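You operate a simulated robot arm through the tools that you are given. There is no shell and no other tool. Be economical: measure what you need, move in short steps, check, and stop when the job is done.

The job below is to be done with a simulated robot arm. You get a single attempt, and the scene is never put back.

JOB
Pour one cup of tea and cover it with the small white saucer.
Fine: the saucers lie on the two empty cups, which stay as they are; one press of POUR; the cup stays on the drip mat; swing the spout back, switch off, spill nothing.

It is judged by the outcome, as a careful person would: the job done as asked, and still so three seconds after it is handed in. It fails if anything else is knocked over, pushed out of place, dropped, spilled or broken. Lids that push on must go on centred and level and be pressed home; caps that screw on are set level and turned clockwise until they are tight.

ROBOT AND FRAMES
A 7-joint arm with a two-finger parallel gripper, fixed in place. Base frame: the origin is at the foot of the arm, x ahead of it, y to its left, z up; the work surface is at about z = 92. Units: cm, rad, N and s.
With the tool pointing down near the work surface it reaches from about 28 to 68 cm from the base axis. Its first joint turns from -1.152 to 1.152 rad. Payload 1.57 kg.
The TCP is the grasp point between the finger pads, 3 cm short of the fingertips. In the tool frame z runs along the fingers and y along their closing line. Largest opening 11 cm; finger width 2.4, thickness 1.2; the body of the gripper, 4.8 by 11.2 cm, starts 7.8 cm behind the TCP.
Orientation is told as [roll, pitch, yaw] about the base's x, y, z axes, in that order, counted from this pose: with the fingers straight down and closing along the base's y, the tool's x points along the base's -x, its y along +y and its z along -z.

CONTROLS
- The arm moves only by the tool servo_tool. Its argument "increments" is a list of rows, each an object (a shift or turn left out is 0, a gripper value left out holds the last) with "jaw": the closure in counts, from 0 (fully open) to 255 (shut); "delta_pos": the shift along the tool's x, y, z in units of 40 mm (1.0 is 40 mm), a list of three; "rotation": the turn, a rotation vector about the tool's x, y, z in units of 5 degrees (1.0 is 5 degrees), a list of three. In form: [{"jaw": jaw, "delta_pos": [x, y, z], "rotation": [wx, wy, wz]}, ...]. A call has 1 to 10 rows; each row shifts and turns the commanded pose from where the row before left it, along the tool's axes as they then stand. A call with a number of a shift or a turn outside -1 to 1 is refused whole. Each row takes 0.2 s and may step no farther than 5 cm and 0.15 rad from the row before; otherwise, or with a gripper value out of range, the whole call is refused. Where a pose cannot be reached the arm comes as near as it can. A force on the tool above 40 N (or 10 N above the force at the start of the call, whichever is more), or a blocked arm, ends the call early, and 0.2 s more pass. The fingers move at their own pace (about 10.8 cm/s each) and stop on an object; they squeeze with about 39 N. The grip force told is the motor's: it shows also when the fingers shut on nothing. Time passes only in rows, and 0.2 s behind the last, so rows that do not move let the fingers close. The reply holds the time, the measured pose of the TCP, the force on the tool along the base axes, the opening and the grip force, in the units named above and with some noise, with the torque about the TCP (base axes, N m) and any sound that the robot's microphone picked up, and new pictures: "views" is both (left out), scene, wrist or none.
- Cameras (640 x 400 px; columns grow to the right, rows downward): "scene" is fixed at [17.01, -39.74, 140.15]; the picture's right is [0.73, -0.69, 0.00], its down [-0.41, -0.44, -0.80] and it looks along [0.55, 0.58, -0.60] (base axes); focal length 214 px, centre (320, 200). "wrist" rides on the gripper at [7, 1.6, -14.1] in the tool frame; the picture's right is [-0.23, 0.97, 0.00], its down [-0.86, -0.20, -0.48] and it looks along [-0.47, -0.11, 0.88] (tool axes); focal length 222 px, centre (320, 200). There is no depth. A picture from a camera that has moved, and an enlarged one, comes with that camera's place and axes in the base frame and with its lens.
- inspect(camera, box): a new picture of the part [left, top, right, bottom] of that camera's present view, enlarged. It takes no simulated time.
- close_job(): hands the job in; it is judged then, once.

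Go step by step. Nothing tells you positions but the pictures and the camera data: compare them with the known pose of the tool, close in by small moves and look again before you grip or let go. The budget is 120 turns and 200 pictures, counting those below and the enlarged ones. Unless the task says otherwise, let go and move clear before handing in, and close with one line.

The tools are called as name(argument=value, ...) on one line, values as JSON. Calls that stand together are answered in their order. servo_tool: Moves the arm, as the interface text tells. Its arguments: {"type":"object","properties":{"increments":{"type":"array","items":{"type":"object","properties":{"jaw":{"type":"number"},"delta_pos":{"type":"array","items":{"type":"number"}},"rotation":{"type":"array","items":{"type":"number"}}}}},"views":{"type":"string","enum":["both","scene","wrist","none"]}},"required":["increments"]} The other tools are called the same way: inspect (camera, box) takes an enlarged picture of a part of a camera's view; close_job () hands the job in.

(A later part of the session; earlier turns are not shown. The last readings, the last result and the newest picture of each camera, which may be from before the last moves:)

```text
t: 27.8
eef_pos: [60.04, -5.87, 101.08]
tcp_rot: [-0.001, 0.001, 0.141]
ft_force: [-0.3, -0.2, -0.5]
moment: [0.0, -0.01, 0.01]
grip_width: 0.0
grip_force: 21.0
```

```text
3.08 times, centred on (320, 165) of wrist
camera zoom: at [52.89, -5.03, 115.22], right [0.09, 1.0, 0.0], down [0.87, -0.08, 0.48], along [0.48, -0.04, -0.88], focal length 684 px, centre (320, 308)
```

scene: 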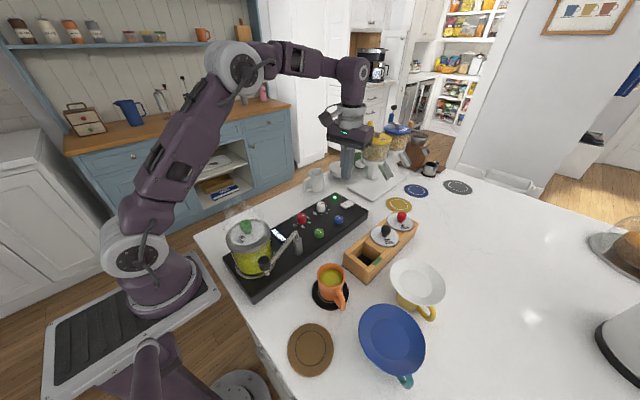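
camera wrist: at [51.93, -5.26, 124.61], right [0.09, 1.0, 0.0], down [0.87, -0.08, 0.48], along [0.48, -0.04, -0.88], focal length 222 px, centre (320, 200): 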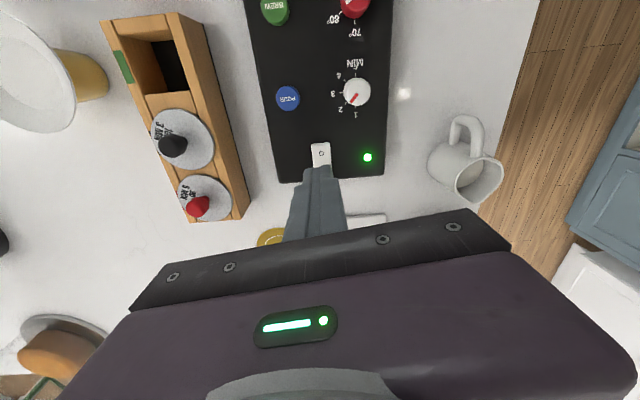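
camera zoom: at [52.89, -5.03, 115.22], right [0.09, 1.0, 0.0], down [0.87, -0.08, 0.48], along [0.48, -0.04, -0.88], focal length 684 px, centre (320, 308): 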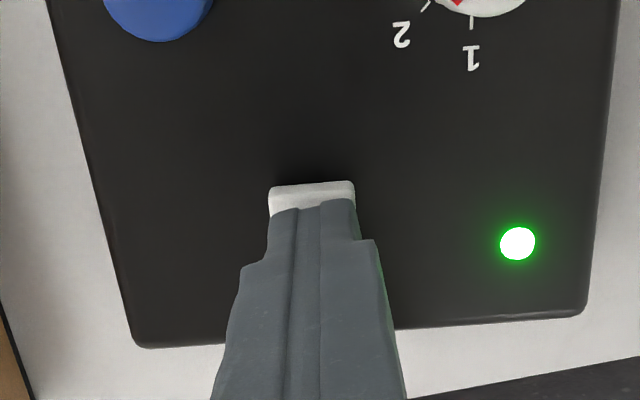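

servo_tool(increments=[{"delta_pos": [0.06, 0, 0]}, {"delta_pos": [0, 0, 0.06]}, {"delta_pos": [0, 0, 0.06]}, {"delta_pos": [0, 0, 0.06]}, {"delta_pos": [0, 0, 0.06]}, {"delta_pos": [0, 0, 0.04]}, {"delta_pos": [0, 0, 0.04]}], views="none")

inspect(camera="scene", box=[300, 170, 390, 240])

```text
t: 29.3
eef_pos: [59.77, -5.74, 100.19]
tcp_rot: [-0.002, -0.005, 0.14]
ft_force: [-6.9, 1.3, 9.3]
moment: [0.08, 0.17, 0.08]
grip_width: 0.0
grip_force: 21.3
heard: click
stopped in row 7: the force on the tool passed its limit at 44 N (the readings are from after the stop); the commanded pose is now the measured one
```

```text
5.71 times, centred on (345, 205) of scene
camera zoom: at [16.97, -39.74, 140.16], right [0.73, -0.69, 0.0], down [-0.41, -0.44, -0.8], along [0.55, 0.58, -0.6], focal length 1226 px, centre (177, 171)
```

zoom: 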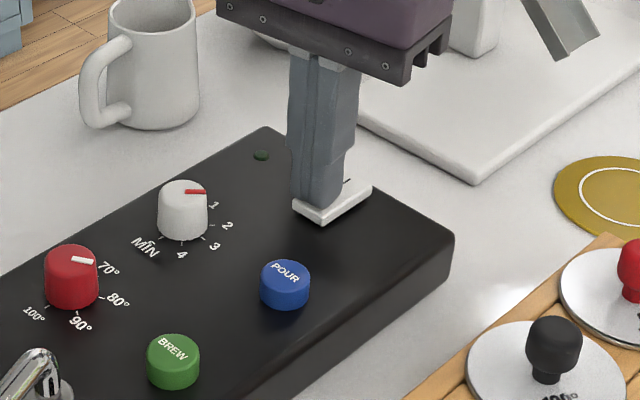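

The LED is off, so the machine is switched off. I'll lift away and go look at the white saucer.

servo_tool(increments=[{"delta_pos": [0, 0, -0.5]}, {"delta_pos": [0, 0, -1]}, {"delta_pos": [0, 0, -1]}, {"delta_pos": [0, 0, -1]}, {"delta_pos": [0.46, -0.87, 0]}, {"delta_pos": [0.46, -0.87, 0]}, {"delta_pos": [0.46, -0.87, 0]}, {"delta_pos": [0.46, -0.87, 0]}], views="none")

servo_tool(increments=[{"delta_pos": [0.46, -0.87, 0], "jaw": 100}, {"delta_pos": [0.46, -0.87, 0]}, {"delta_pos": [0.46, -0.87, 0]}, {"delta_pos": [0.46, -0.87, 0]}, {}])

inspect(camera="wrist", box=[200, 40, 440, 240])

inspect(camera="scene", box=[300, 230, 480, 390])

```text
t: 31.1
eef_pos: [54.51, -20.68, 114.07]
tcp_rot: [-0.001, -0.003, 0.142]
ft_force: [0.2, -0.4, 0.6]
moment: [0.03, -0.01, 0.01]
grip_width: 0.02
grip_force: 21.3
```

```text
t: 32.3
eef_pos: [49.12, -35.34, 114.37]
tcp_rot: [-0.003, -0.004, 0.143]
ft_force: [0.4, 0.1, -0.1]
moment: [0.0, -0.04, -0.03]
grip_width: 6.71
grip_force: 0.1
camera wrist: at [41.95, -34.57, 128.41], right [0.09, 1.0, 0.0], down [0.87, -0.08, 0.48], along [0.48, -0.04, -0.88], focal length 222 px, centre (320, 200)
```

scene: 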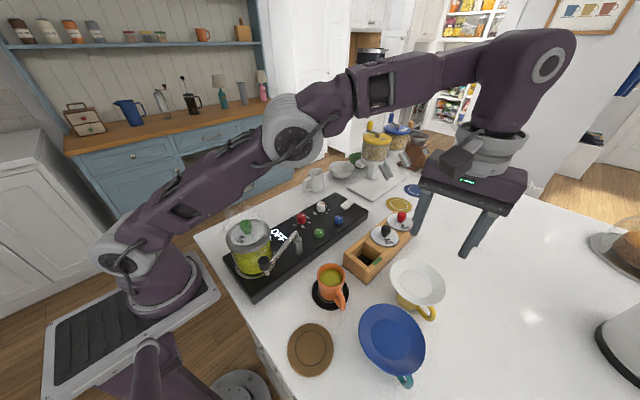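
wrist: 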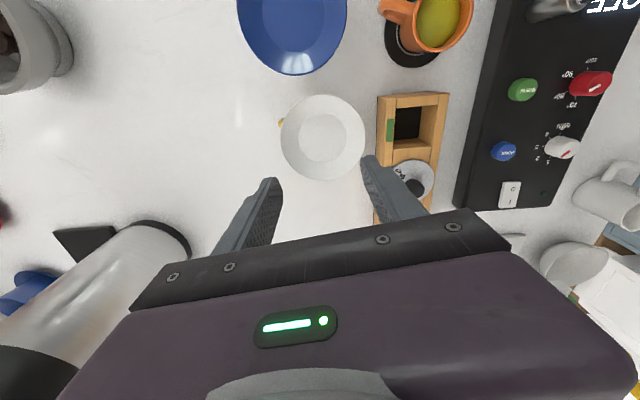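

```text
2.00 times, centred on (320, 140) of wrist
camera zoom: at [41.95, -34.57, 128.41], right [0.09, 1.0, 0.0], down [0.87, -0.08, 0.48], along [0.48, -0.04, -0.88], focal length 444 px, centre (320, 320)
```

zoom: 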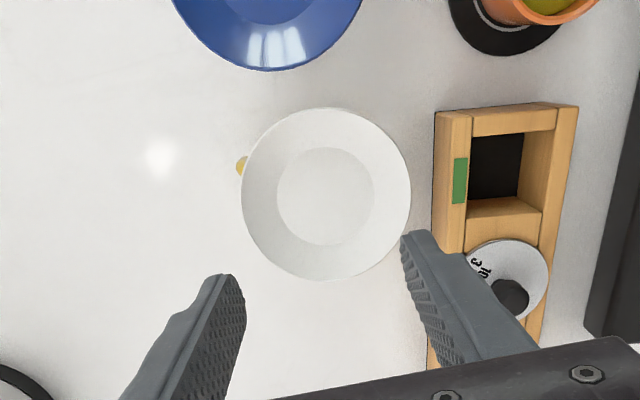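

```text
2.50 times, centred on (390, 310) of scene
camera zoom: at [17.01, -39.75, 140.15], right [0.73, -0.69, 0.0], down [-0.41, -0.44, -0.8], along [0.55, 0.58, -0.6], focal length 536 px, centre (145, -75)
```

zoom: 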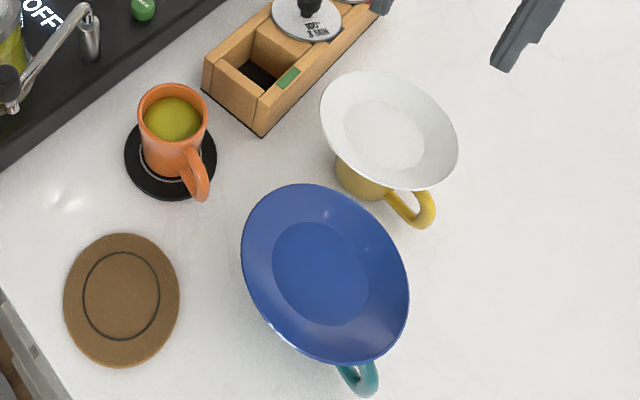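

The display reads OFF. The white saucer is at about (48.5, -35.1, 100), roughly 10.7 cm across. I need its wall slope to plan the grip, so I'll zoom in.

inspect(camera="scene", box=[375, 245, 460, 325])

inspect(camera="wrist", box=[260, 80, 380, 190])

inspect(camera="scene", box=[300, 250, 440, 390])

```text
5.00 times, centred on (418, 285) of scene
camera zoom: at [17.01, -39.75, 140.15], right [0.73, -0.69, 0.0], down [-0.41, -0.44, -0.8], along [0.55, 0.58, -0.6], focal length 1072 px, centre (-168, -225)
```

zoom: 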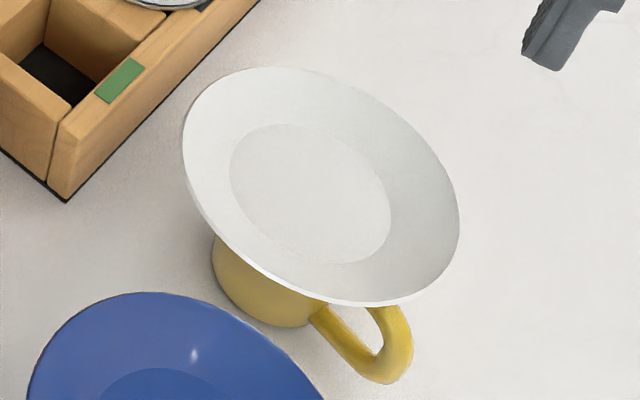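

```text
3.64 times, centred on (320, 135) of wrist
camera zoom: at [41.95, -34.57, 128.41], right [0.09, 1.0, 0.0], down [0.87, -0.08, 0.48], along [0.48, -0.04, -0.88], focal length 808 px, centre (320, 436)
```

zoom: 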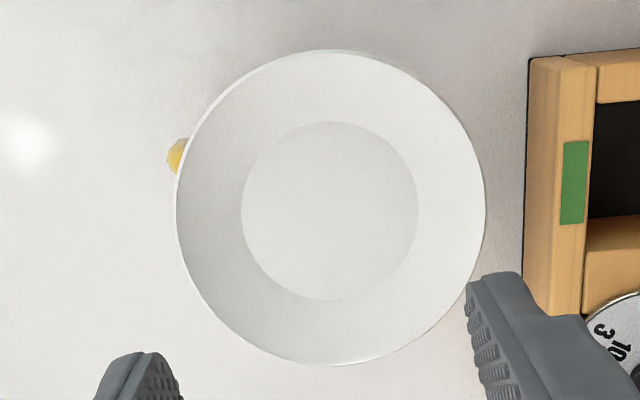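

```text
2.86 times, centred on (370, 320) of scene
camera zoom: at [17.01, -39.75, 140.15], right [0.73, -0.69, 0.0], down [-0.41, -0.44, -0.8], along [0.55, 0.58, -0.6], focal length 613 px, centre (177, -143)
```

zoom: 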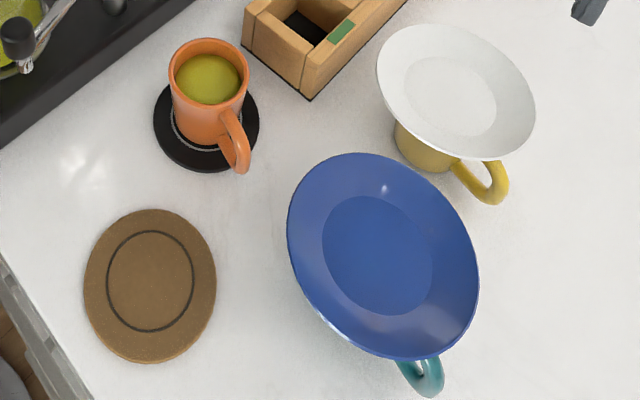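

The saucer is shallow, about 1 cm deep and 25° in slope, so a straddle grip on the rim is best if 11 cm clears it. I'll open fully, turn the closing line to the free diagonal at yaw about 60°, and measure from closer in.

servo_tool(increments=[{"jaw": 0, "delta_pos": [0.145, 0.08, 0], "rotation": [0, 0, -1]}, {"rotation": [0, 0, -1]}, {"rotation": [0, 0, -1]}, {"rotation": [0, 0, -1]}, {"rotation": [0, 0, -1]}, {"rotation": [0, 0, -1]}, {"rotation": [0, 0, -1]}, {"rotation": [0, 0, -1]}, {"rotation": [0, 0, -1]}, {"rotation": [0, 0, -1]}], views="none")

servo_tool(increments=[{"rotation": [0, 0, -0.4], "delta_pos": [0, 0, 0.5]}, {"delta_pos": [0, 0, 0.5]}, {"delta_pos": [0, 0, 0.4]}, {}])

inspect(camera="wrist", box=[220, 60, 420, 220])

inspect(camera="scene", box=[350, 200, 480, 330])

```text
t: 34.5
eef_pos: [48.48, -35.15, 114.09]
tcp_rot: [-0.004, 0.0, 1.015]
ft_force: [-0.2, 0.9, -0.2]
moment: [-0.03, -0.02, 0.02]
grip_width: 11.01
grip_force: 0.1
```

```text
t: 35.5
eef_pos: [48.44, -35.13, 108.48]
tcp_rot: [-0.003, 0.001, 1.05]
ft_force: [0.4, -0.4, -0.5]
moment: [0.01, 0.01, 0.03]
grip_width: 10.97
grip_force: 0.1
camera wrist: at [43.6, -40.21, 122.59], right [-0.73, 0.68, 0.0], down [0.6, 0.64, 0.48], along [0.33, 0.35, -0.88], focal length 222 px, centre (320, 200)
```

scene: 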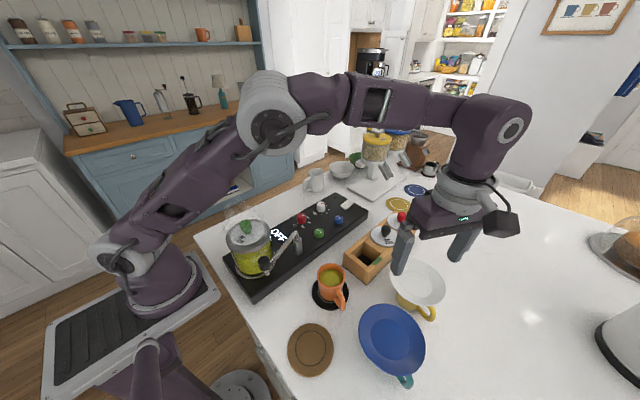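
wrist: 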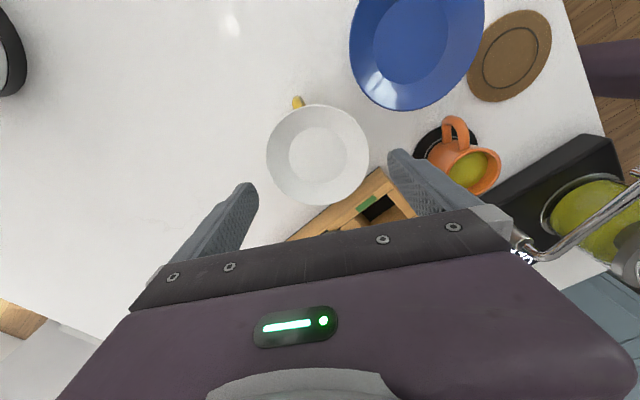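

```text
2.50 times, centred on (320, 140) of wrist
camera zoom: at [43.6, -40.21, 122.59], right [-0.73, 0.68, 0.0], down [0.6, 0.64, 0.48], along [0.33, 0.35, -0.88], focal length 555 px, centre (320, 350)
```

zoom: 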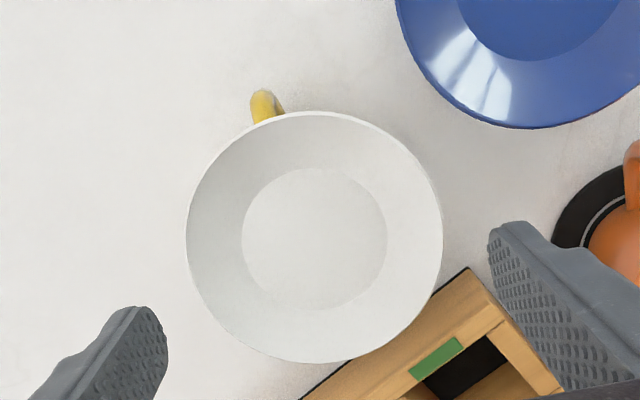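

```text
3.08 times, centred on (415, 265) of scene
camera zoom: at [17.01, -39.74, 140.15], right [0.73, -0.69, 0.0], down [-0.41, -0.44, -0.8], along [0.55, 0.58, -0.6], focal length 660 px, centre (28, 0)
```

zoom: 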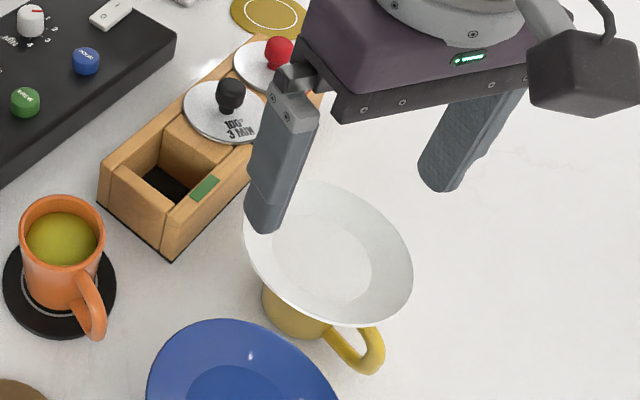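

From two views I get a rim diameter of about 10.45 cm and rim z about 100.85, so 11 cm clears by about 0.27 cm per side. I'll shift 0.3 cm along the closing line, lower to about 2 cm above the rim, and check the centring.

servo_tool(increments=[{"delta_pos": [-0.025, -0.075, 0]}, {"delta_pos": [0, 0, 0.4]}, {"delta_pos": [0, 0, 0.2]}, {}, {}], views="none")

inspect(camera="wrist", box=[220, 60, 420, 220])

inspect(camera="scene", box=[370, 220, 480, 330])

```text
t: 36.7
eef_pos: [48.85, -35.33, 106.16]
tcp_rot: [-0.003, 0.0, 1.049]
ft_force: [-0.6, 0.4, -0.1]
moment: [0.0, -0.03, -0.03]
grip_width: 11.02
grip_force: 0.2
```

```text
2.50 times, centred on (320, 140) of wrist
camera zoom: at [43.93, -40.32, 120.22], right [-0.73, 0.68, 0.0], down [0.6, 0.64, 0.48], along [0.33, 0.35, -0.88], focal length 555 px, centre (320, 350)
```

zoom: 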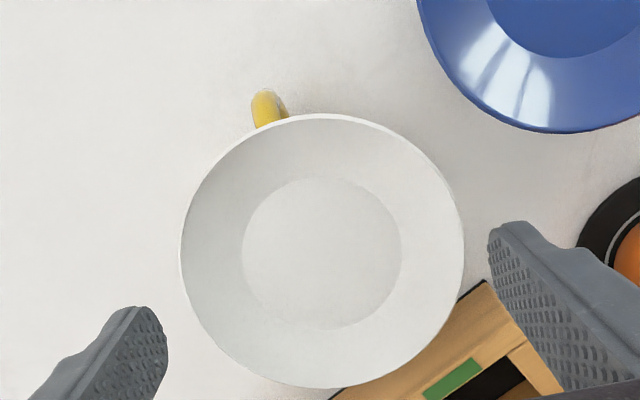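

```text
3.64 times, centred on (425, 275) of scene
camera zoom: at [17.01, -39.74, 140.15], right [0.73, -0.69, 0.0], down [-0.41, -0.44, -0.8], along [0.55, 0.58, -0.6], focal length 780 px, centre (-62, -73)
```

zoom: 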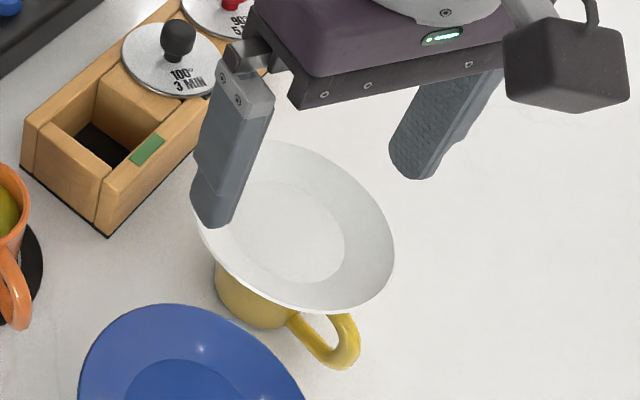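

Centring along the closing line is within a millimetre. I'll lower until the fingertips are just above the rim and check again.

servo_tool(increments=[{"delta_pos": [-0.025, 0, 0.2]}, {"delta_pos": [0, 0, 0.2]}, {}, {}], views="none")

inspect(camera="wrist", box=[220, 60, 420, 220])

inspect(camera="scene", box=[370, 220, 480, 330])

```text
t: 37.7
eef_pos: [49.0, -35.23, 104.51]
tcp_rot: [-0.003, 0.001, 1.049]
ft_force: [0.7, -0.1, -0.6]
moment: [-0.01, -0.03, -0.02]
grip_width: 10.98
grip_force: 0.0
```

```text
2.50 times, centred on (320, 140) of wrist
camera zoom: at [44.04, -40.25, 118.66], right [-0.73, 0.68, 0.0], down [0.6, 0.64, 0.48], along [0.33, 0.35, -0.88], focal length 555 px, centre (320, 350)
```

zoom: 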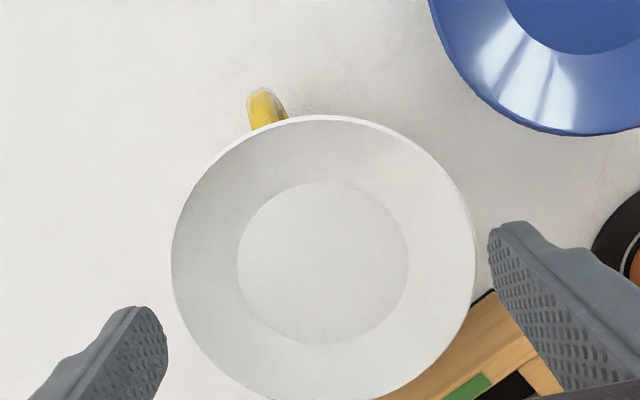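

```text
3.64 times, centred on (425, 275) of scene
camera zoom: at [17.01, -39.74, 140.15], right [0.73, -0.69, 0.0], down [-0.41, -0.44, -0.8], along [0.55, 0.58, -0.6], focal length 780 px, centre (-62, -73)
```

zoom: 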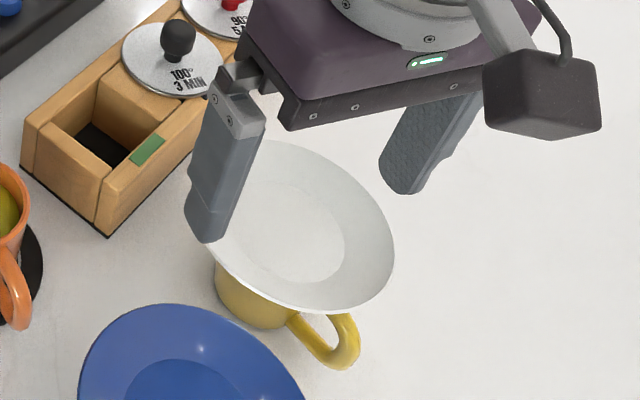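

Offset is still under 1 mm. I'll descend in small steps alongside the rim.

servo_tool(increments=[{"delta_pos": [0.02, 0.015, 0.1]}, {"delta_pos": [0, 0, 0.1]}, {"delta_pos": [0, 0, 0.1]}, {"delta_pos": [0, 0, 0.1]}, {"delta_pos": [0, 0, 0.1]}, {"delta_pos": [0, 0, 0.08]}, {}], views="none")

inspect(camera="wrist", box=[220, 60, 420, 220])

inspect(camera="scene", box=[370, 220, 480, 330])

```text
t: 39.3
eef_pos: [48.8, -35.15, 102.17]
tcp_rot: [-0.002, 0.001, 1.048]
ft_force: [1.6, -1.2, 2.1]
moment: [-0.07, -0.08, 0.0]
grip_width: 11.03
grip_force: 0.1
```

```text
2.50 times, centred on (320, 140) of wrist
camera zoom: at [43.87, -40.27, 116.3], right [-0.73, 0.68, 0.0], down [0.6, 0.64, 0.48], along [0.33, 0.35, -0.88], focal length 555 px, centre (320, 350)
```

zoom: 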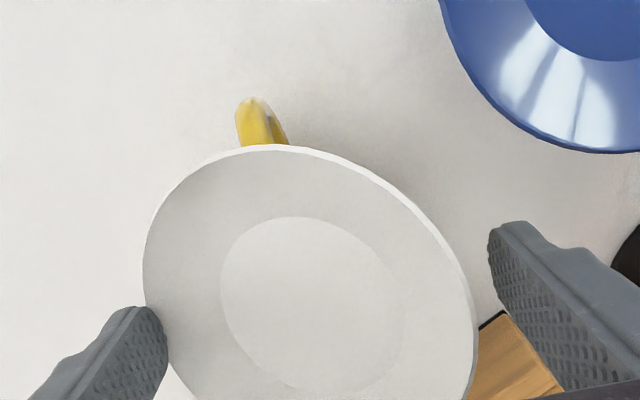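

```text
3.64 times, centred on (425, 275) of scene
camera zoom: at [17.01, -39.74, 140.15], right [0.73, -0.69, 0.0], down [-0.41, -0.44, -0.8], along [0.55, 0.58, -0.6], focal length 780 px, centre (-62, -73)
```

zoom: 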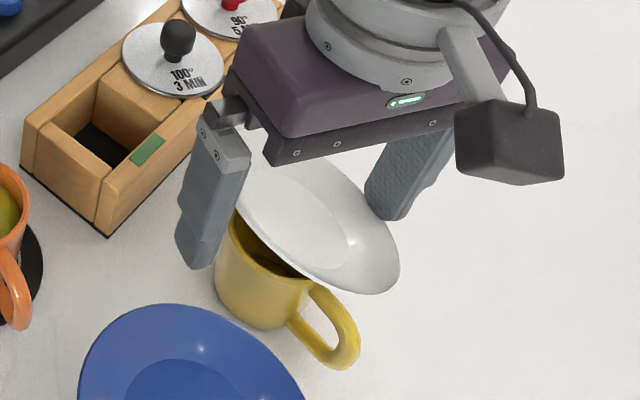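

The -y finger came down on the rim and tipped the saucer, so my centring has a bias of about 0.2 cm. I'll back up slowly so it settles level again.

servo_tool(increments=[{"delta_pos": [0, 0, -0.05]}, {"delta_pos": [0, 0, -0.05]}, {"delta_pos": [0, 0, -0.05]}, {"delta_pos": [0, 0, -0.05]}, {"delta_pos": [0, 0, -0.05]}, {"delta_pos": [0, 0, -0.05]}, {"delta_pos": [0, 0, -0.05]}, {"delta_pos": [0, 0, -0.05]}, {"delta_pos": [0, 0, -0.1]}, {"delta_pos": [0, 0, -0.1]}], views="none")

inspect(camera="wrist", box=[220, 60, 420, 220])

inspect(camera="scene", box=[370, 220, 480, 330])

```text
t: 41.5
eef_pos: [48.88, -35.03, 104.57]
tcp_rot: [-0.002, -0.001, 1.05]
ft_force: [0.0, -0.7, 0.1]
moment: [-0.01, 0.02, -0.03]
grip_width: 11.01
grip_force: 0.1
```

```text
2.50 times, centred on (320, 140) of wrist
camera zoom: at [43.96, -40.17, 118.71], right [-0.73, 0.68, 0.0], down [0.6, 0.64, 0.48], along [0.33, 0.35, -0.88], focal length 555 px, centre (320, 350)
```

zoom: 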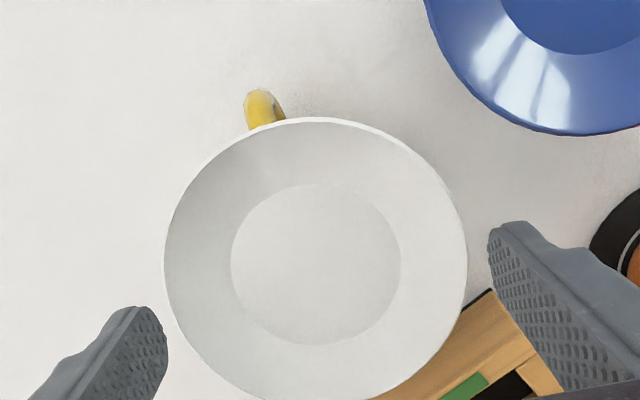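

```text
3.64 times, centred on (425, 275) of scene
camera zoom: at [17.01, -39.74, 140.15], right [0.73, -0.69, 0.0], down [-0.41, -0.44, -0.8], along [0.55, 0.58, -0.6], focal length 780 px, centre (-62, -73)
```

zoom: 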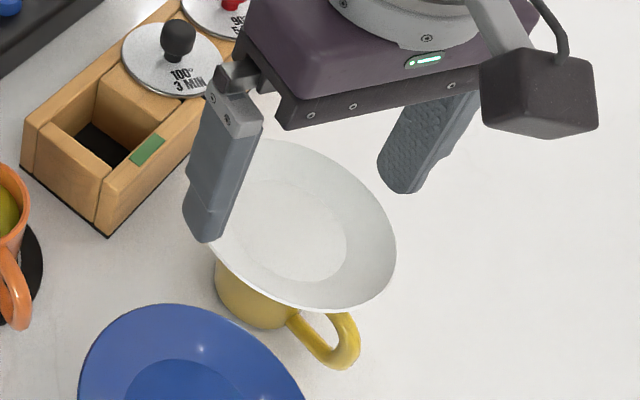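

It settled back level on its cup. The camera check shows the saucer about 0.19 cm towards the -y finger because the arm's real position drifted. I'll shift, let it settle and re-measure.

servo_tool(increments=[{"delta_pos": [0.015, -0.04, 0]}, {}, {}, {}, {}, {}], views="none")

servo_tool(increments=[{}, {}, {}], views="none")

inspect(camera="wrist", box=[220, 80, 420, 240])

```text
t: 42.9
eef_pos: [49.07, -35.32, 104.62]
tcp_rot: [-0.004, 0.0, 1.048]
ft_force: [0.0, -0.2, 0.6]
moment: [-0.01, -0.03, -0.02]
grip_width: 11.05
grip_force: 0.1
```

```text
t: 43.7
eef_pos: [48.99, -35.29, 104.63]
tcp_rot: [-0.004, 0.0, 1.048]
ft_force: [-0.2, -0.2, -0.4]
moment: [0.03, -0.02, 0.04]
grip_width: 11.01
grip_force: 0.1
```

```text
2.50 times, centred on (320, 160) of wrist
camera zoom: at [44.05, -40.29, 118.73], right [-0.73, 0.68, 0.0], down [0.6, 0.64, 0.48], along [0.33, 0.35, -0.88], focal length 555 px, centre (320, 300)
```

zoom: 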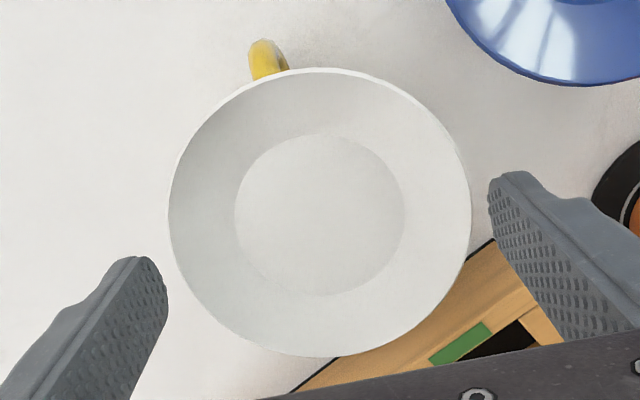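

Centred to within 0.03 cm of the finger midpoint now. I'll descend slowly in part and look.

servo_tool(increments=[{"delta_pos": [0, 0, 0.05]}, {"delta_pos": [0, 0, 0.05]}, {"delta_pos": [0, 0, 0.05]}, {"delta_pos": [0, 0, 0.05]}, {"delta_pos": [0, 0, 0.05]}, {"delta_pos": [0, 0, 0.05]}, {}, {}], views="none")

inspect(camera="wrist", box=[220, 80, 420, 240])

inspect(camera="scene", box=[370, 220, 480, 330])

```text
t: 45.5
eef_pos: [48.86, -35.35, 103.31]
tcp_rot: [-0.004, 0.0, 1.047]
ft_force: [0.6, 0.0, -0.6]
moment: [0.02, 0.0, 0.0]
grip_width: 10.99
grip_force: 0.0
```

```text
2.50 times, centred on (320, 160) of wrist
camera zoom: at [43.98, -40.36, 117.51], right [-0.73, 0.68, 0.0], down [0.6, 0.64, 0.48], along [0.33, 0.35, -0.88], focal length 555 px, centre (320, 300)
```

zoom: 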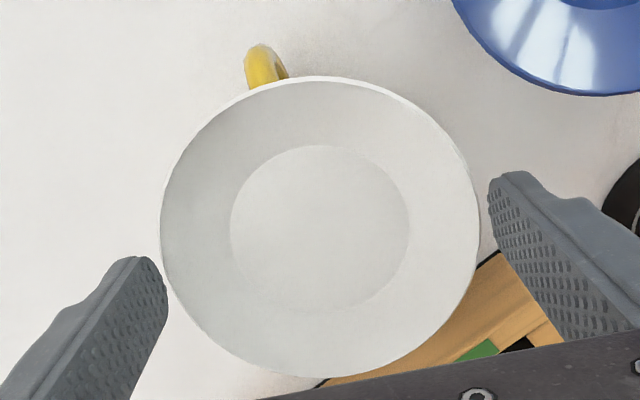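

```text
3.64 times, centred on (425, 275) of scene
camera zoom: at [17.01, -39.74, 140.15], right [0.73, -0.69, 0.0], down [-0.41, -0.44, -0.8], along [0.55, 0.58, -0.6], focal length 780 px, centre (-62, -73)
```

zoom: 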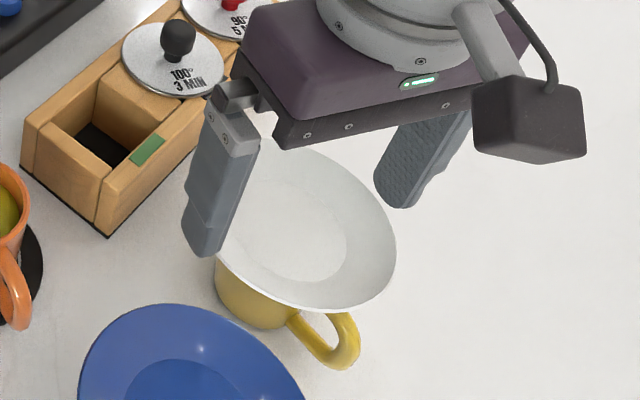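

Tips are at rim level with no contact. The gap is about 0.12 cm on the left and 0.4 cm on the right, so I'll shift 0.13 cm and continue down.

servo_tool(increments=[{"delta_pos": [0, -0.035, 0]}, {}, {}, {}], views="none")

inspect(camera="wrist", box=[220, 80, 420, 240])

```text
t: 46.5
eef_pos: [48.98, -35.44, 103.32]
tcp_rot: [-0.002, -0.001, 1.048]
ft_force: [0.1, -0.3, 0.7]
moment: [0.0, 0.04, 0.04]
grip_width: 11.03
grip_force: 0.1
```

```text
2.50 times, centred on (320, 160) of wrist
camera zoom: at [44.13, -40.46, 117.53], right [-0.73, 0.68, 0.0], down [0.6, 0.64, 0.48], along [0.33, 0.35, -0.88], focal length 555 px, centre (320, 300)
```

zoom: 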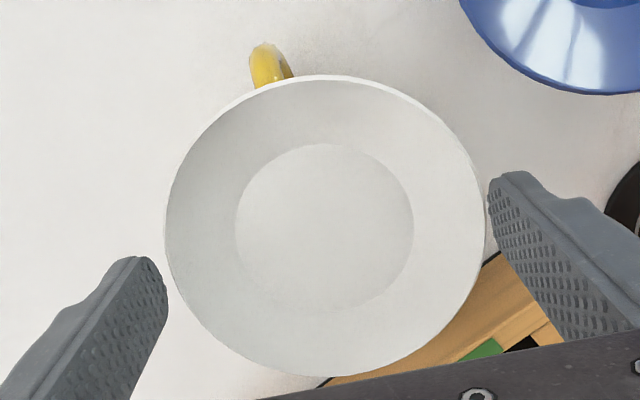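

Gaps are balanced now. I'll go down the last 0.8 cm and check.

servo_tool(increments=[{"delta_pos": [0, 0, 0.05]}, {"delta_pos": [0, 0, 0.05]}, {"delta_pos": [0, 0, 0.05]}, {"delta_pos": [0, 0, 0.05]}, {}], views="none")

inspect(camera="wrist", box=[220, 80, 420, 240])

inspect(camera="scene", box=[370, 220, 480, 330])

```text
t: 47.7
eef_pos: [48.93, -35.26, 102.62]
tcp_rot: [-0.004, 0.0, 1.049]
ft_force: [-0.6, 0.6, 2.2]
moment: [0.11, 0.13, -0.01]
grip_width: 11.0
grip_force: 0.1
```

```text
2.50 times, centred on (320, 160) of wrist
camera zoom: at [44.12, -40.39, 116.73], right [-0.73, 0.68, 0.0], down [0.6, 0.64, 0.48], along [0.33, 0.35, -0.88], focal length 555 px, centre (320, 300)
```

zoom: 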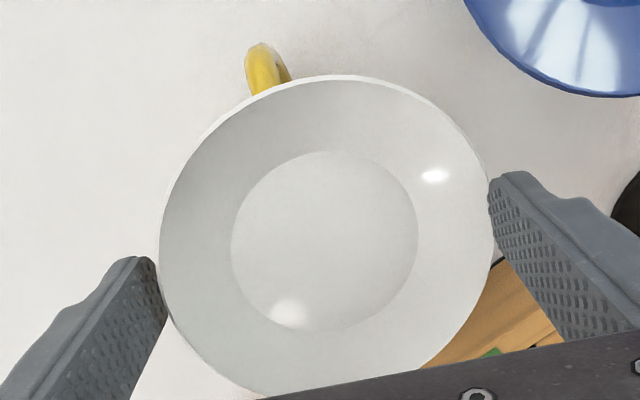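

```text
3.64 times, centred on (425, 275) of scene
camera zoom: at [17.0, -39.74, 140.15], right [0.73, -0.69, 0.0], down [-0.41, -0.44, -0.8], along [0.55, 0.58, -0.6], focal length 780 px, centre (-62, -73)
```

zoom: 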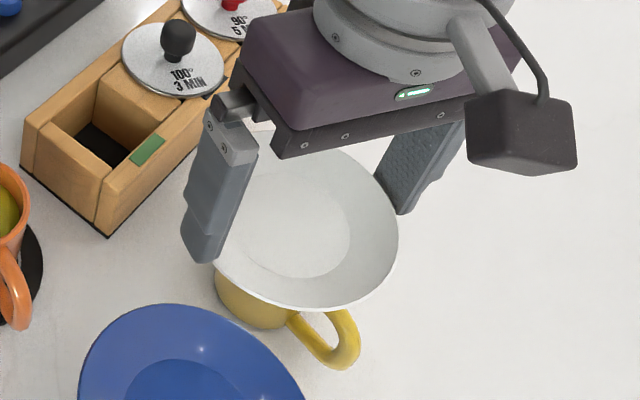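

The +y finger lightly touched the rim, so the saucer is nearer 10.8 cm across and a full-diameter straddle is too tight. I'll back up slowly and shift about 2.8 cm along tool -x to grip a shorter chord of about 10.4 cm, which leaves 0.3 cm each side.

servo_tool(increments=[{"delta_pos": [0, 0, -0.06]}, {"delta_pos": [0, 0, -0.06]}, {"delta_pos": [0, 0, -0.08]}, {"delta_pos": [0, 0, -0.15]}, {"delta_pos": [0, 0, -0.15]}, {"delta_pos": [-0.35, 0, 0]}, {"delta_pos": [-0.35, 0, 0]}, {}, {}, {}], views="none")

inspect(camera="wrist", box=[220, 60, 420, 220])

inspect(camera="scene", box=[370, 220, 480, 330])

```text
t: 49.9
eef_pos: [50.33, -32.79, 104.54]
tcp_rot: [-0.002, 0.001, 1.05]
ft_force: [0.0, -0.3, -0.2]
moment: [-0.01, 0.02, -0.01]
grip_width: 11.0
grip_force: 0.1
```

```text
2.50 times, centred on (320, 140) of wrist
camera zoom: at [45.45, -37.9, 118.7], right [-0.73, 0.68, 0.0], down [0.6, 0.64, 0.48], along [0.33, 0.35, -0.88], focal length 555 px, centre (320, 350)
```

zoom: 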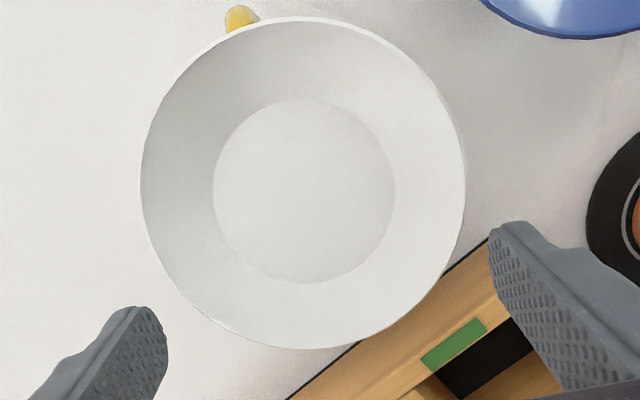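

```text
3.64 times, centred on (425, 275) of scene
camera zoom: at [17.01, -39.74, 140.15], right [0.73, -0.69, 0.0], down [-0.41, -0.44, -0.8], along [0.55, 0.58, -0.6], focal length 780 px, centre (-62, -73)
```

zoom: 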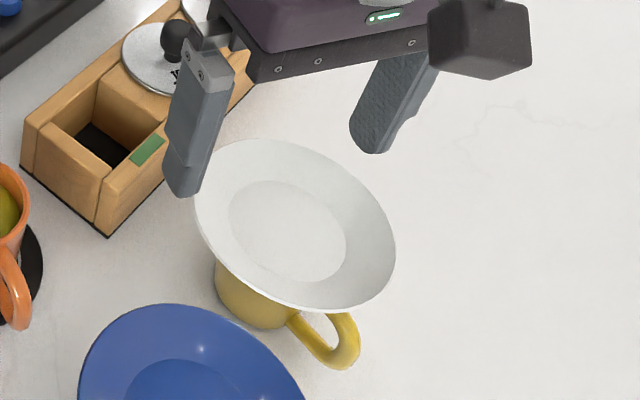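

Centred across (-0.04 cm) and 2.5 cm off along tool x, as wanted. I'll shift 0.2 cm further and descend slowly.

servo_tool(increments=[{"delta_pos": [-0.05, 0, 0.05]}, {"delta_pos": [0, 0, 0.08]}, {"delta_pos": [0, 0, 0.08]}, {"delta_pos": [0, 0, 0.08]}, {"delta_pos": [0, 0, 0.08]}, {"delta_pos": [0, 0, 0.06]}, {"delta_pos": [0, 0, 0.06]}, {}, {}], views="none")

inspect(camera="wrist", box=[220, 60, 420, 220])

inspect(camera="scene", box=[370, 220, 480, 330])

```text
t: 51.9
eef_pos: [50.65, -32.69, 102.6]
tcp_rot: [-0.004, -0.001, 1.048]
ft_force: [0.6, -0.5, 0.3]
moment: [-0.01, -0.01, 0.02]
grip_width: 10.98
grip_force: 0.1
```

```text
2.50 times, centred on (320, 140) of wrist
camera zoom: at [45.66, -37.81, 116.77], right [-0.73, 0.68, 0.0], down [0.6, 0.64, 0.48], along [0.33, 0.35, -0.88], focal length 555 px, centre (320, 350)
```

zoom: 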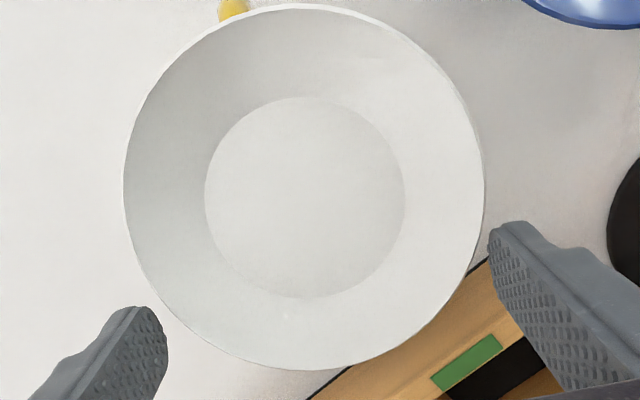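

```text
3.64 times, centred on (425, 275) of scene
camera zoom: at [17.01, -39.74, 140.15], right [0.73, -0.69, 0.0], down [-0.41, -0.44, -0.8], along [0.55, 0.58, -0.6], focal length 780 px, centre (-62, -73)
```

zoom: 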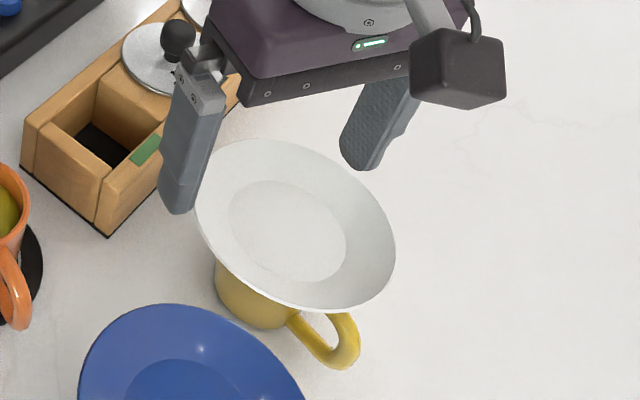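

No contact at either finger. I'll nudge 0.1 cm, go 0.5 cm lower and close gradually while watching the grip force.

servo_tool(increments=[{"delta_pos": [0, 0.02, 0.06]}, {"delta_pos": [0, 0, 0.06]}, {}, {}, {"jaw": 8}, {"jaw": 12}, {}], views="none")

servo_tool(increments=[{"jaw": 15}, {"jaw": 17}, {"jaw": 19}, {}], views="none")

inspect(camera="wrist", box=[220, 60, 420, 220])

```text
t: 53.5
eef_pos: [50.38, -32.69, 102.15]
tcp_rot: [-0.004, -0.001, 1.047]
ft_force: [0.4, -0.3, -0.3]
moment: [-0.03, -0.02, 0.02]
grip_width: 10.49
grip_force: 0.0
```

```text
t: 54.5
eef_pos: [50.49, -32.73, 102.06]
tcp_rot: [-0.003, 0.0, 1.049]
ft_force: [0.9, 0.7, 0.3]
moment: [0.01, 0.02, 0.01]
grip_width: 10.2
grip_force: 0.4
```

```text
2.50 times, centred on (320, 140) of wrist
camera zoom: at [45.54, -37.75, 116.31], right [-0.73, 0.68, 0.0], down [0.6, 0.64, 0.48], along [0.33, 0.35, -0.88], focal length 555 px, centre (320, 350)
```

zoom: 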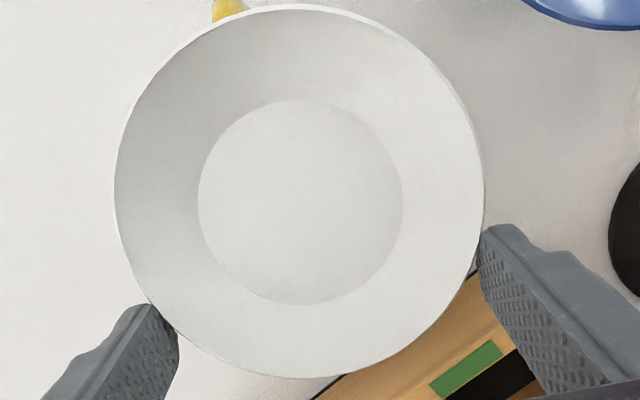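

The fingers are just at the rim. I'll tighten in small counts.

servo_tool(increments=[{"jaw": 21}, {"jaw": 23}, {}, {}], views="none")

inspect(camera="wrist", box=[220, 60, 420, 220])

```text
t: 55.5
eef_pos: [50.46, -32.78, 102.07]
tcp_rot: [-0.005, -0.002, 1.048]
ft_force: [0.1, 0.5, 0.1]
moment: [-0.02, 0.03, 0.03]
grip_width: 10.13
grip_force: 16.8
```

```text
2.50 times, centred on (320, 140) of wrist
camera zoom: at [45.53, -37.75, 116.31], right [-0.73, 0.68, 0.0], down [0.6, 0.64, 0.48], along [0.33, 0.35, -0.88], focal length 555 px, centre (320, 350)
```

zoom: 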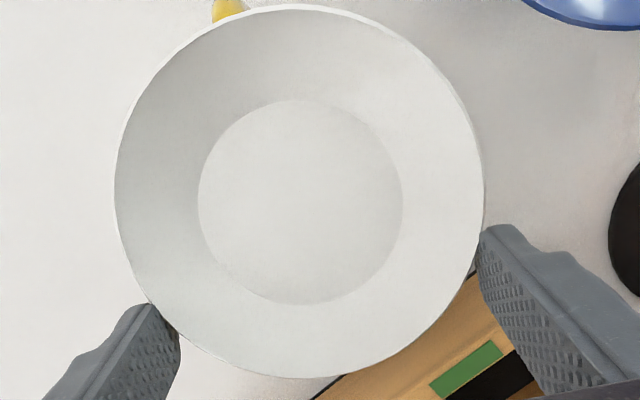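

It grips stably at 16.8 N and 10.13 cm. I'll tighten slightly and lift 1 cm as a test.

servo_tool(increments=[{"jaw": 25}, {}, {"delta_pos": [0, 0, -0.06]}, {"delta_pos": [0, 0, -0.06]}, {"delta_pos": [0, 0, -0.06]}, {"delta_pos": [0, 0, -0.07]}, {}], views="none")

inspect(camera="wrist", box=[220, 60, 420, 220])

inspect(camera="scene", box=[370, 220, 480, 330])

```text
t: 57.1
eef_pos: [50.55, -32.78, 103.23]
tcp_rot: [-0.003, 0.0, 1.05]
ft_force: [0.0, -0.1, -0.8]
moment: [0.07, 0.03, 0.01]
grip_width: 10.04
grip_force: 39.2
```

```text
2.50 times, centred on (320, 140) of wrist
camera zoom: at [45.54, -37.83, 117.32], right [-0.73, 0.68, 0.0], down [0.6, 0.64, 0.48], along [0.33, 0.35, -0.88], focal length 555 px, centre (320, 350)
```

zoom: 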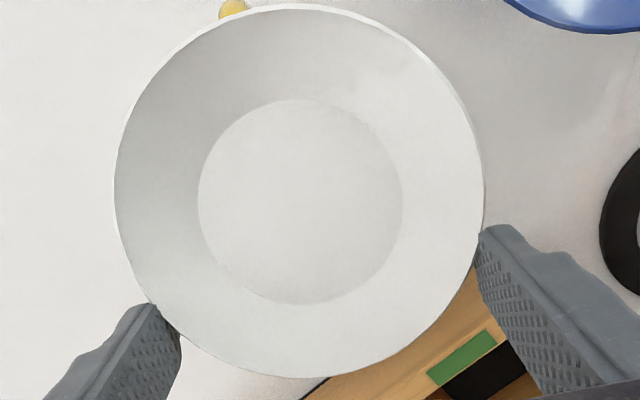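

```text
3.64 times, centred on (425, 275) of scene
camera zoom: at [17.01, -39.74, 140.15], right [0.73, -0.69, 0.0], down [-0.41, -0.44, -0.8], along [0.55, 0.58, -0.6], focal length 780 px, centre (-62, -73)
```

zoom: 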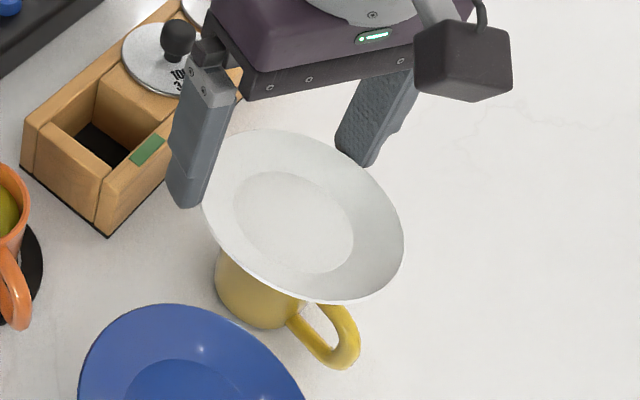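

The saucer is lifted, level and firmly held. Its centre is at tool x +2.7 cm. I'll raise it and carry it over to the orange cup.

servo_tool(increments=[{"delta_pos": [0, 0, -0.2]}, {"delta_pos": [0, 0, -0.35]}, {"delta_pos": [0, 0, -0.45]}, {"delta_pos": [0, 0, -0.45]}, {"delta_pos": [0, 0, -0.45]}, {"delta_pos": [0, 0, -0.25]}, {}], views="none")

servo_tool(increments=[{"delta_pos": [-0.08, 0.23, 0]}, {"delta_pos": [-0.15, 0.45, 0]}, {"delta_pos": [-0.18, 0.5, 0]}, {"delta_pos": [-0.18, 0.5, 0]}, {"delta_pos": [-0.18, 0.5, 0]}, {"delta_pos": [-0.18, 0.5, 0]}, {"delta_pos": [-0.18, 0.5, 0]}, {"delta_pos": [-0.18, 0.5, 0]}, {"delta_pos": [-0.15, 0.42, 0]}, {"delta_pos": [-0.05, 0.15, 0]}])

inspect(camera="wrist", box=[200, 40, 440, 220])

inspect(camera="scene", box=[240, 180, 440, 330])

```text
t: 58.7
eef_pos: [50.55, -32.86, 111.68]
tcp_rot: [-0.003, 0.0, 1.049]
ft_force: [0.0, 0.3, -1.6]
moment: [0.02, 0.0, 0.01]
grip_width: 10.03
grip_force: 38.8
```

```text
t: 60.9
eef_pos: [38.6, -18.95, 111.64]
tcp_rot: [-0.002, -0.002, 1.048]
ft_force: [0.5, -0.3, 0.0]
moment: [-0.02, 0.0, -0.01]
grip_width: 10.14
grip_force: 1.4
camera wrist: at [33.83, -24.07, 125.81], right [-0.73, 0.68, 0.0], down [0.6, 0.64, 0.48], along [0.33, 0.35, -0.88], focal length 222 px, centre (320, 200)
```

scene: 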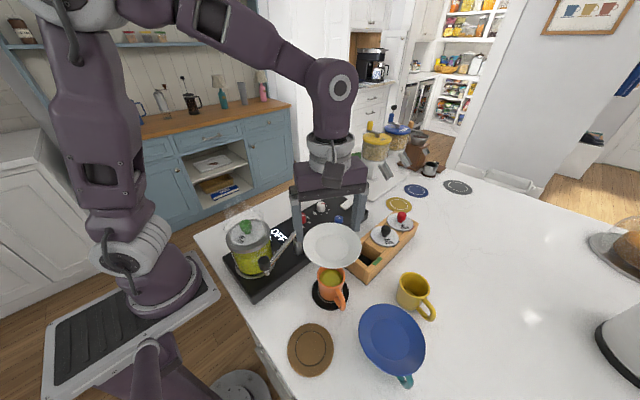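
wrist: 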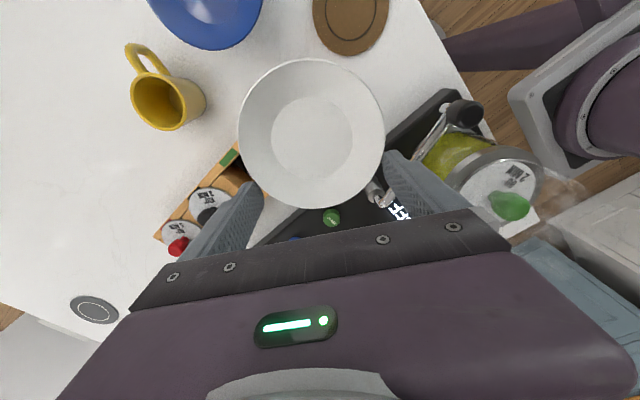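

```text
2.22 times, centred on (320, 130) of wrist
camera zoom: at [33.83, -24.07, 125.81], right [-0.73, 0.68, 0.0], down [0.6, 0.64, 0.48], along [0.33, 0.35, -0.88], focal length 494 px, centre (320, 356)
```

zoom: 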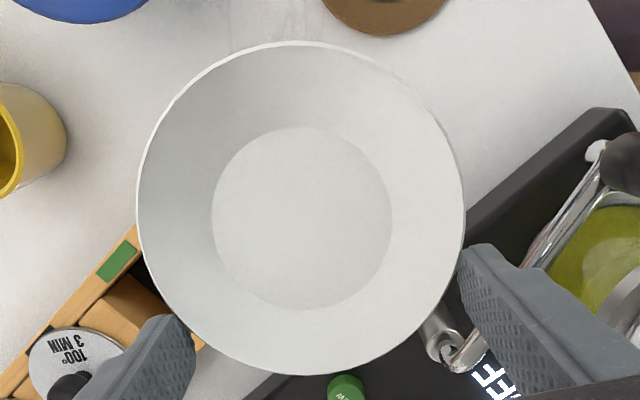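

```text
2.67 times, centred on (340, 255) of scene
camera zoom: at [17.01, -39.74, 140.15], right [0.73, -0.69, 0.0], down [-0.41, -0.44, -0.8], along [0.55, 0.58, -0.6], focal length 572 px, centre (267, 53)
```

zoom: 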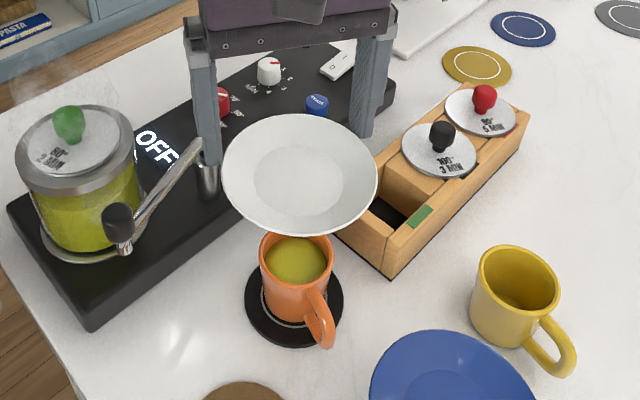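

The grip force reads low now, so I'll check it before doing anything else.

servo_tool(increments=[{"jaw": 26}], views="none")

```text
t: 61.3
eef_pos: [38.72, -18.96, 111.63]
tcp_rot: [-0.004, 0.0, 1.049]
ft_force: [0.6, 0.6, 0.0]
moment: [0.0, -0.01, -0.02]
grip_width: 9.93
grip_force: 0.1
```

inspect(camera="scene", box=[240, 180, 440, 330])

inspect(camera="wrist", box=[200, 40, 440, 220])

```text
2.67 times, centred on (340, 255) of scene
camera zoom: at [17.01, -39.74, 140.15], right [0.73, -0.69, 0.0], down [-0.41, -0.44, -0.8], along [0.55, 0.58, -0.6], focal length 572 px, centre (267, 53)
```

zoom: 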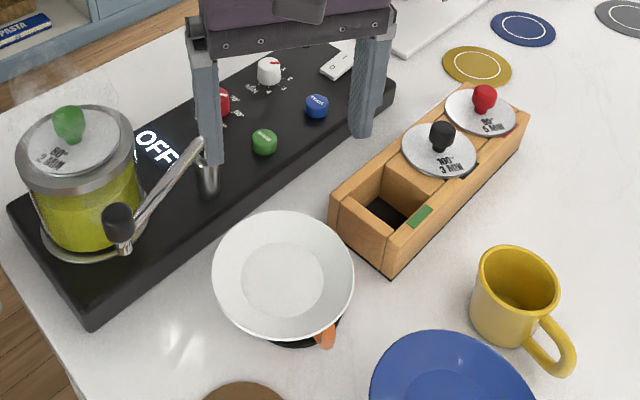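

```text
2.22 times, centred on (320, 130) of wrist
camera zoom: at [33.84, -24.08, 125.81], right [-0.73, 0.68, 0.0], down [0.6, 0.64, 0.48], along [0.33, 0.35, -0.88], focal length 494 px, centre (320, 356)
```

zoom: 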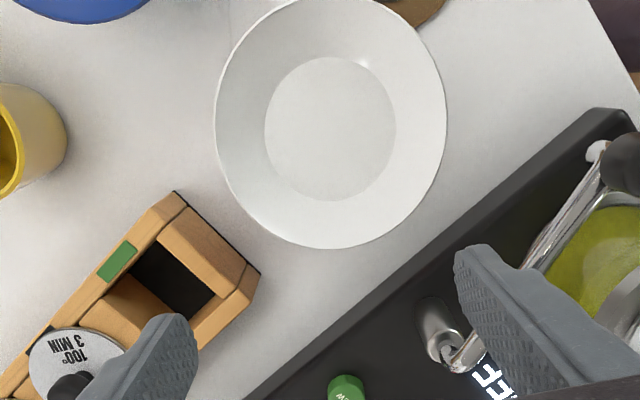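

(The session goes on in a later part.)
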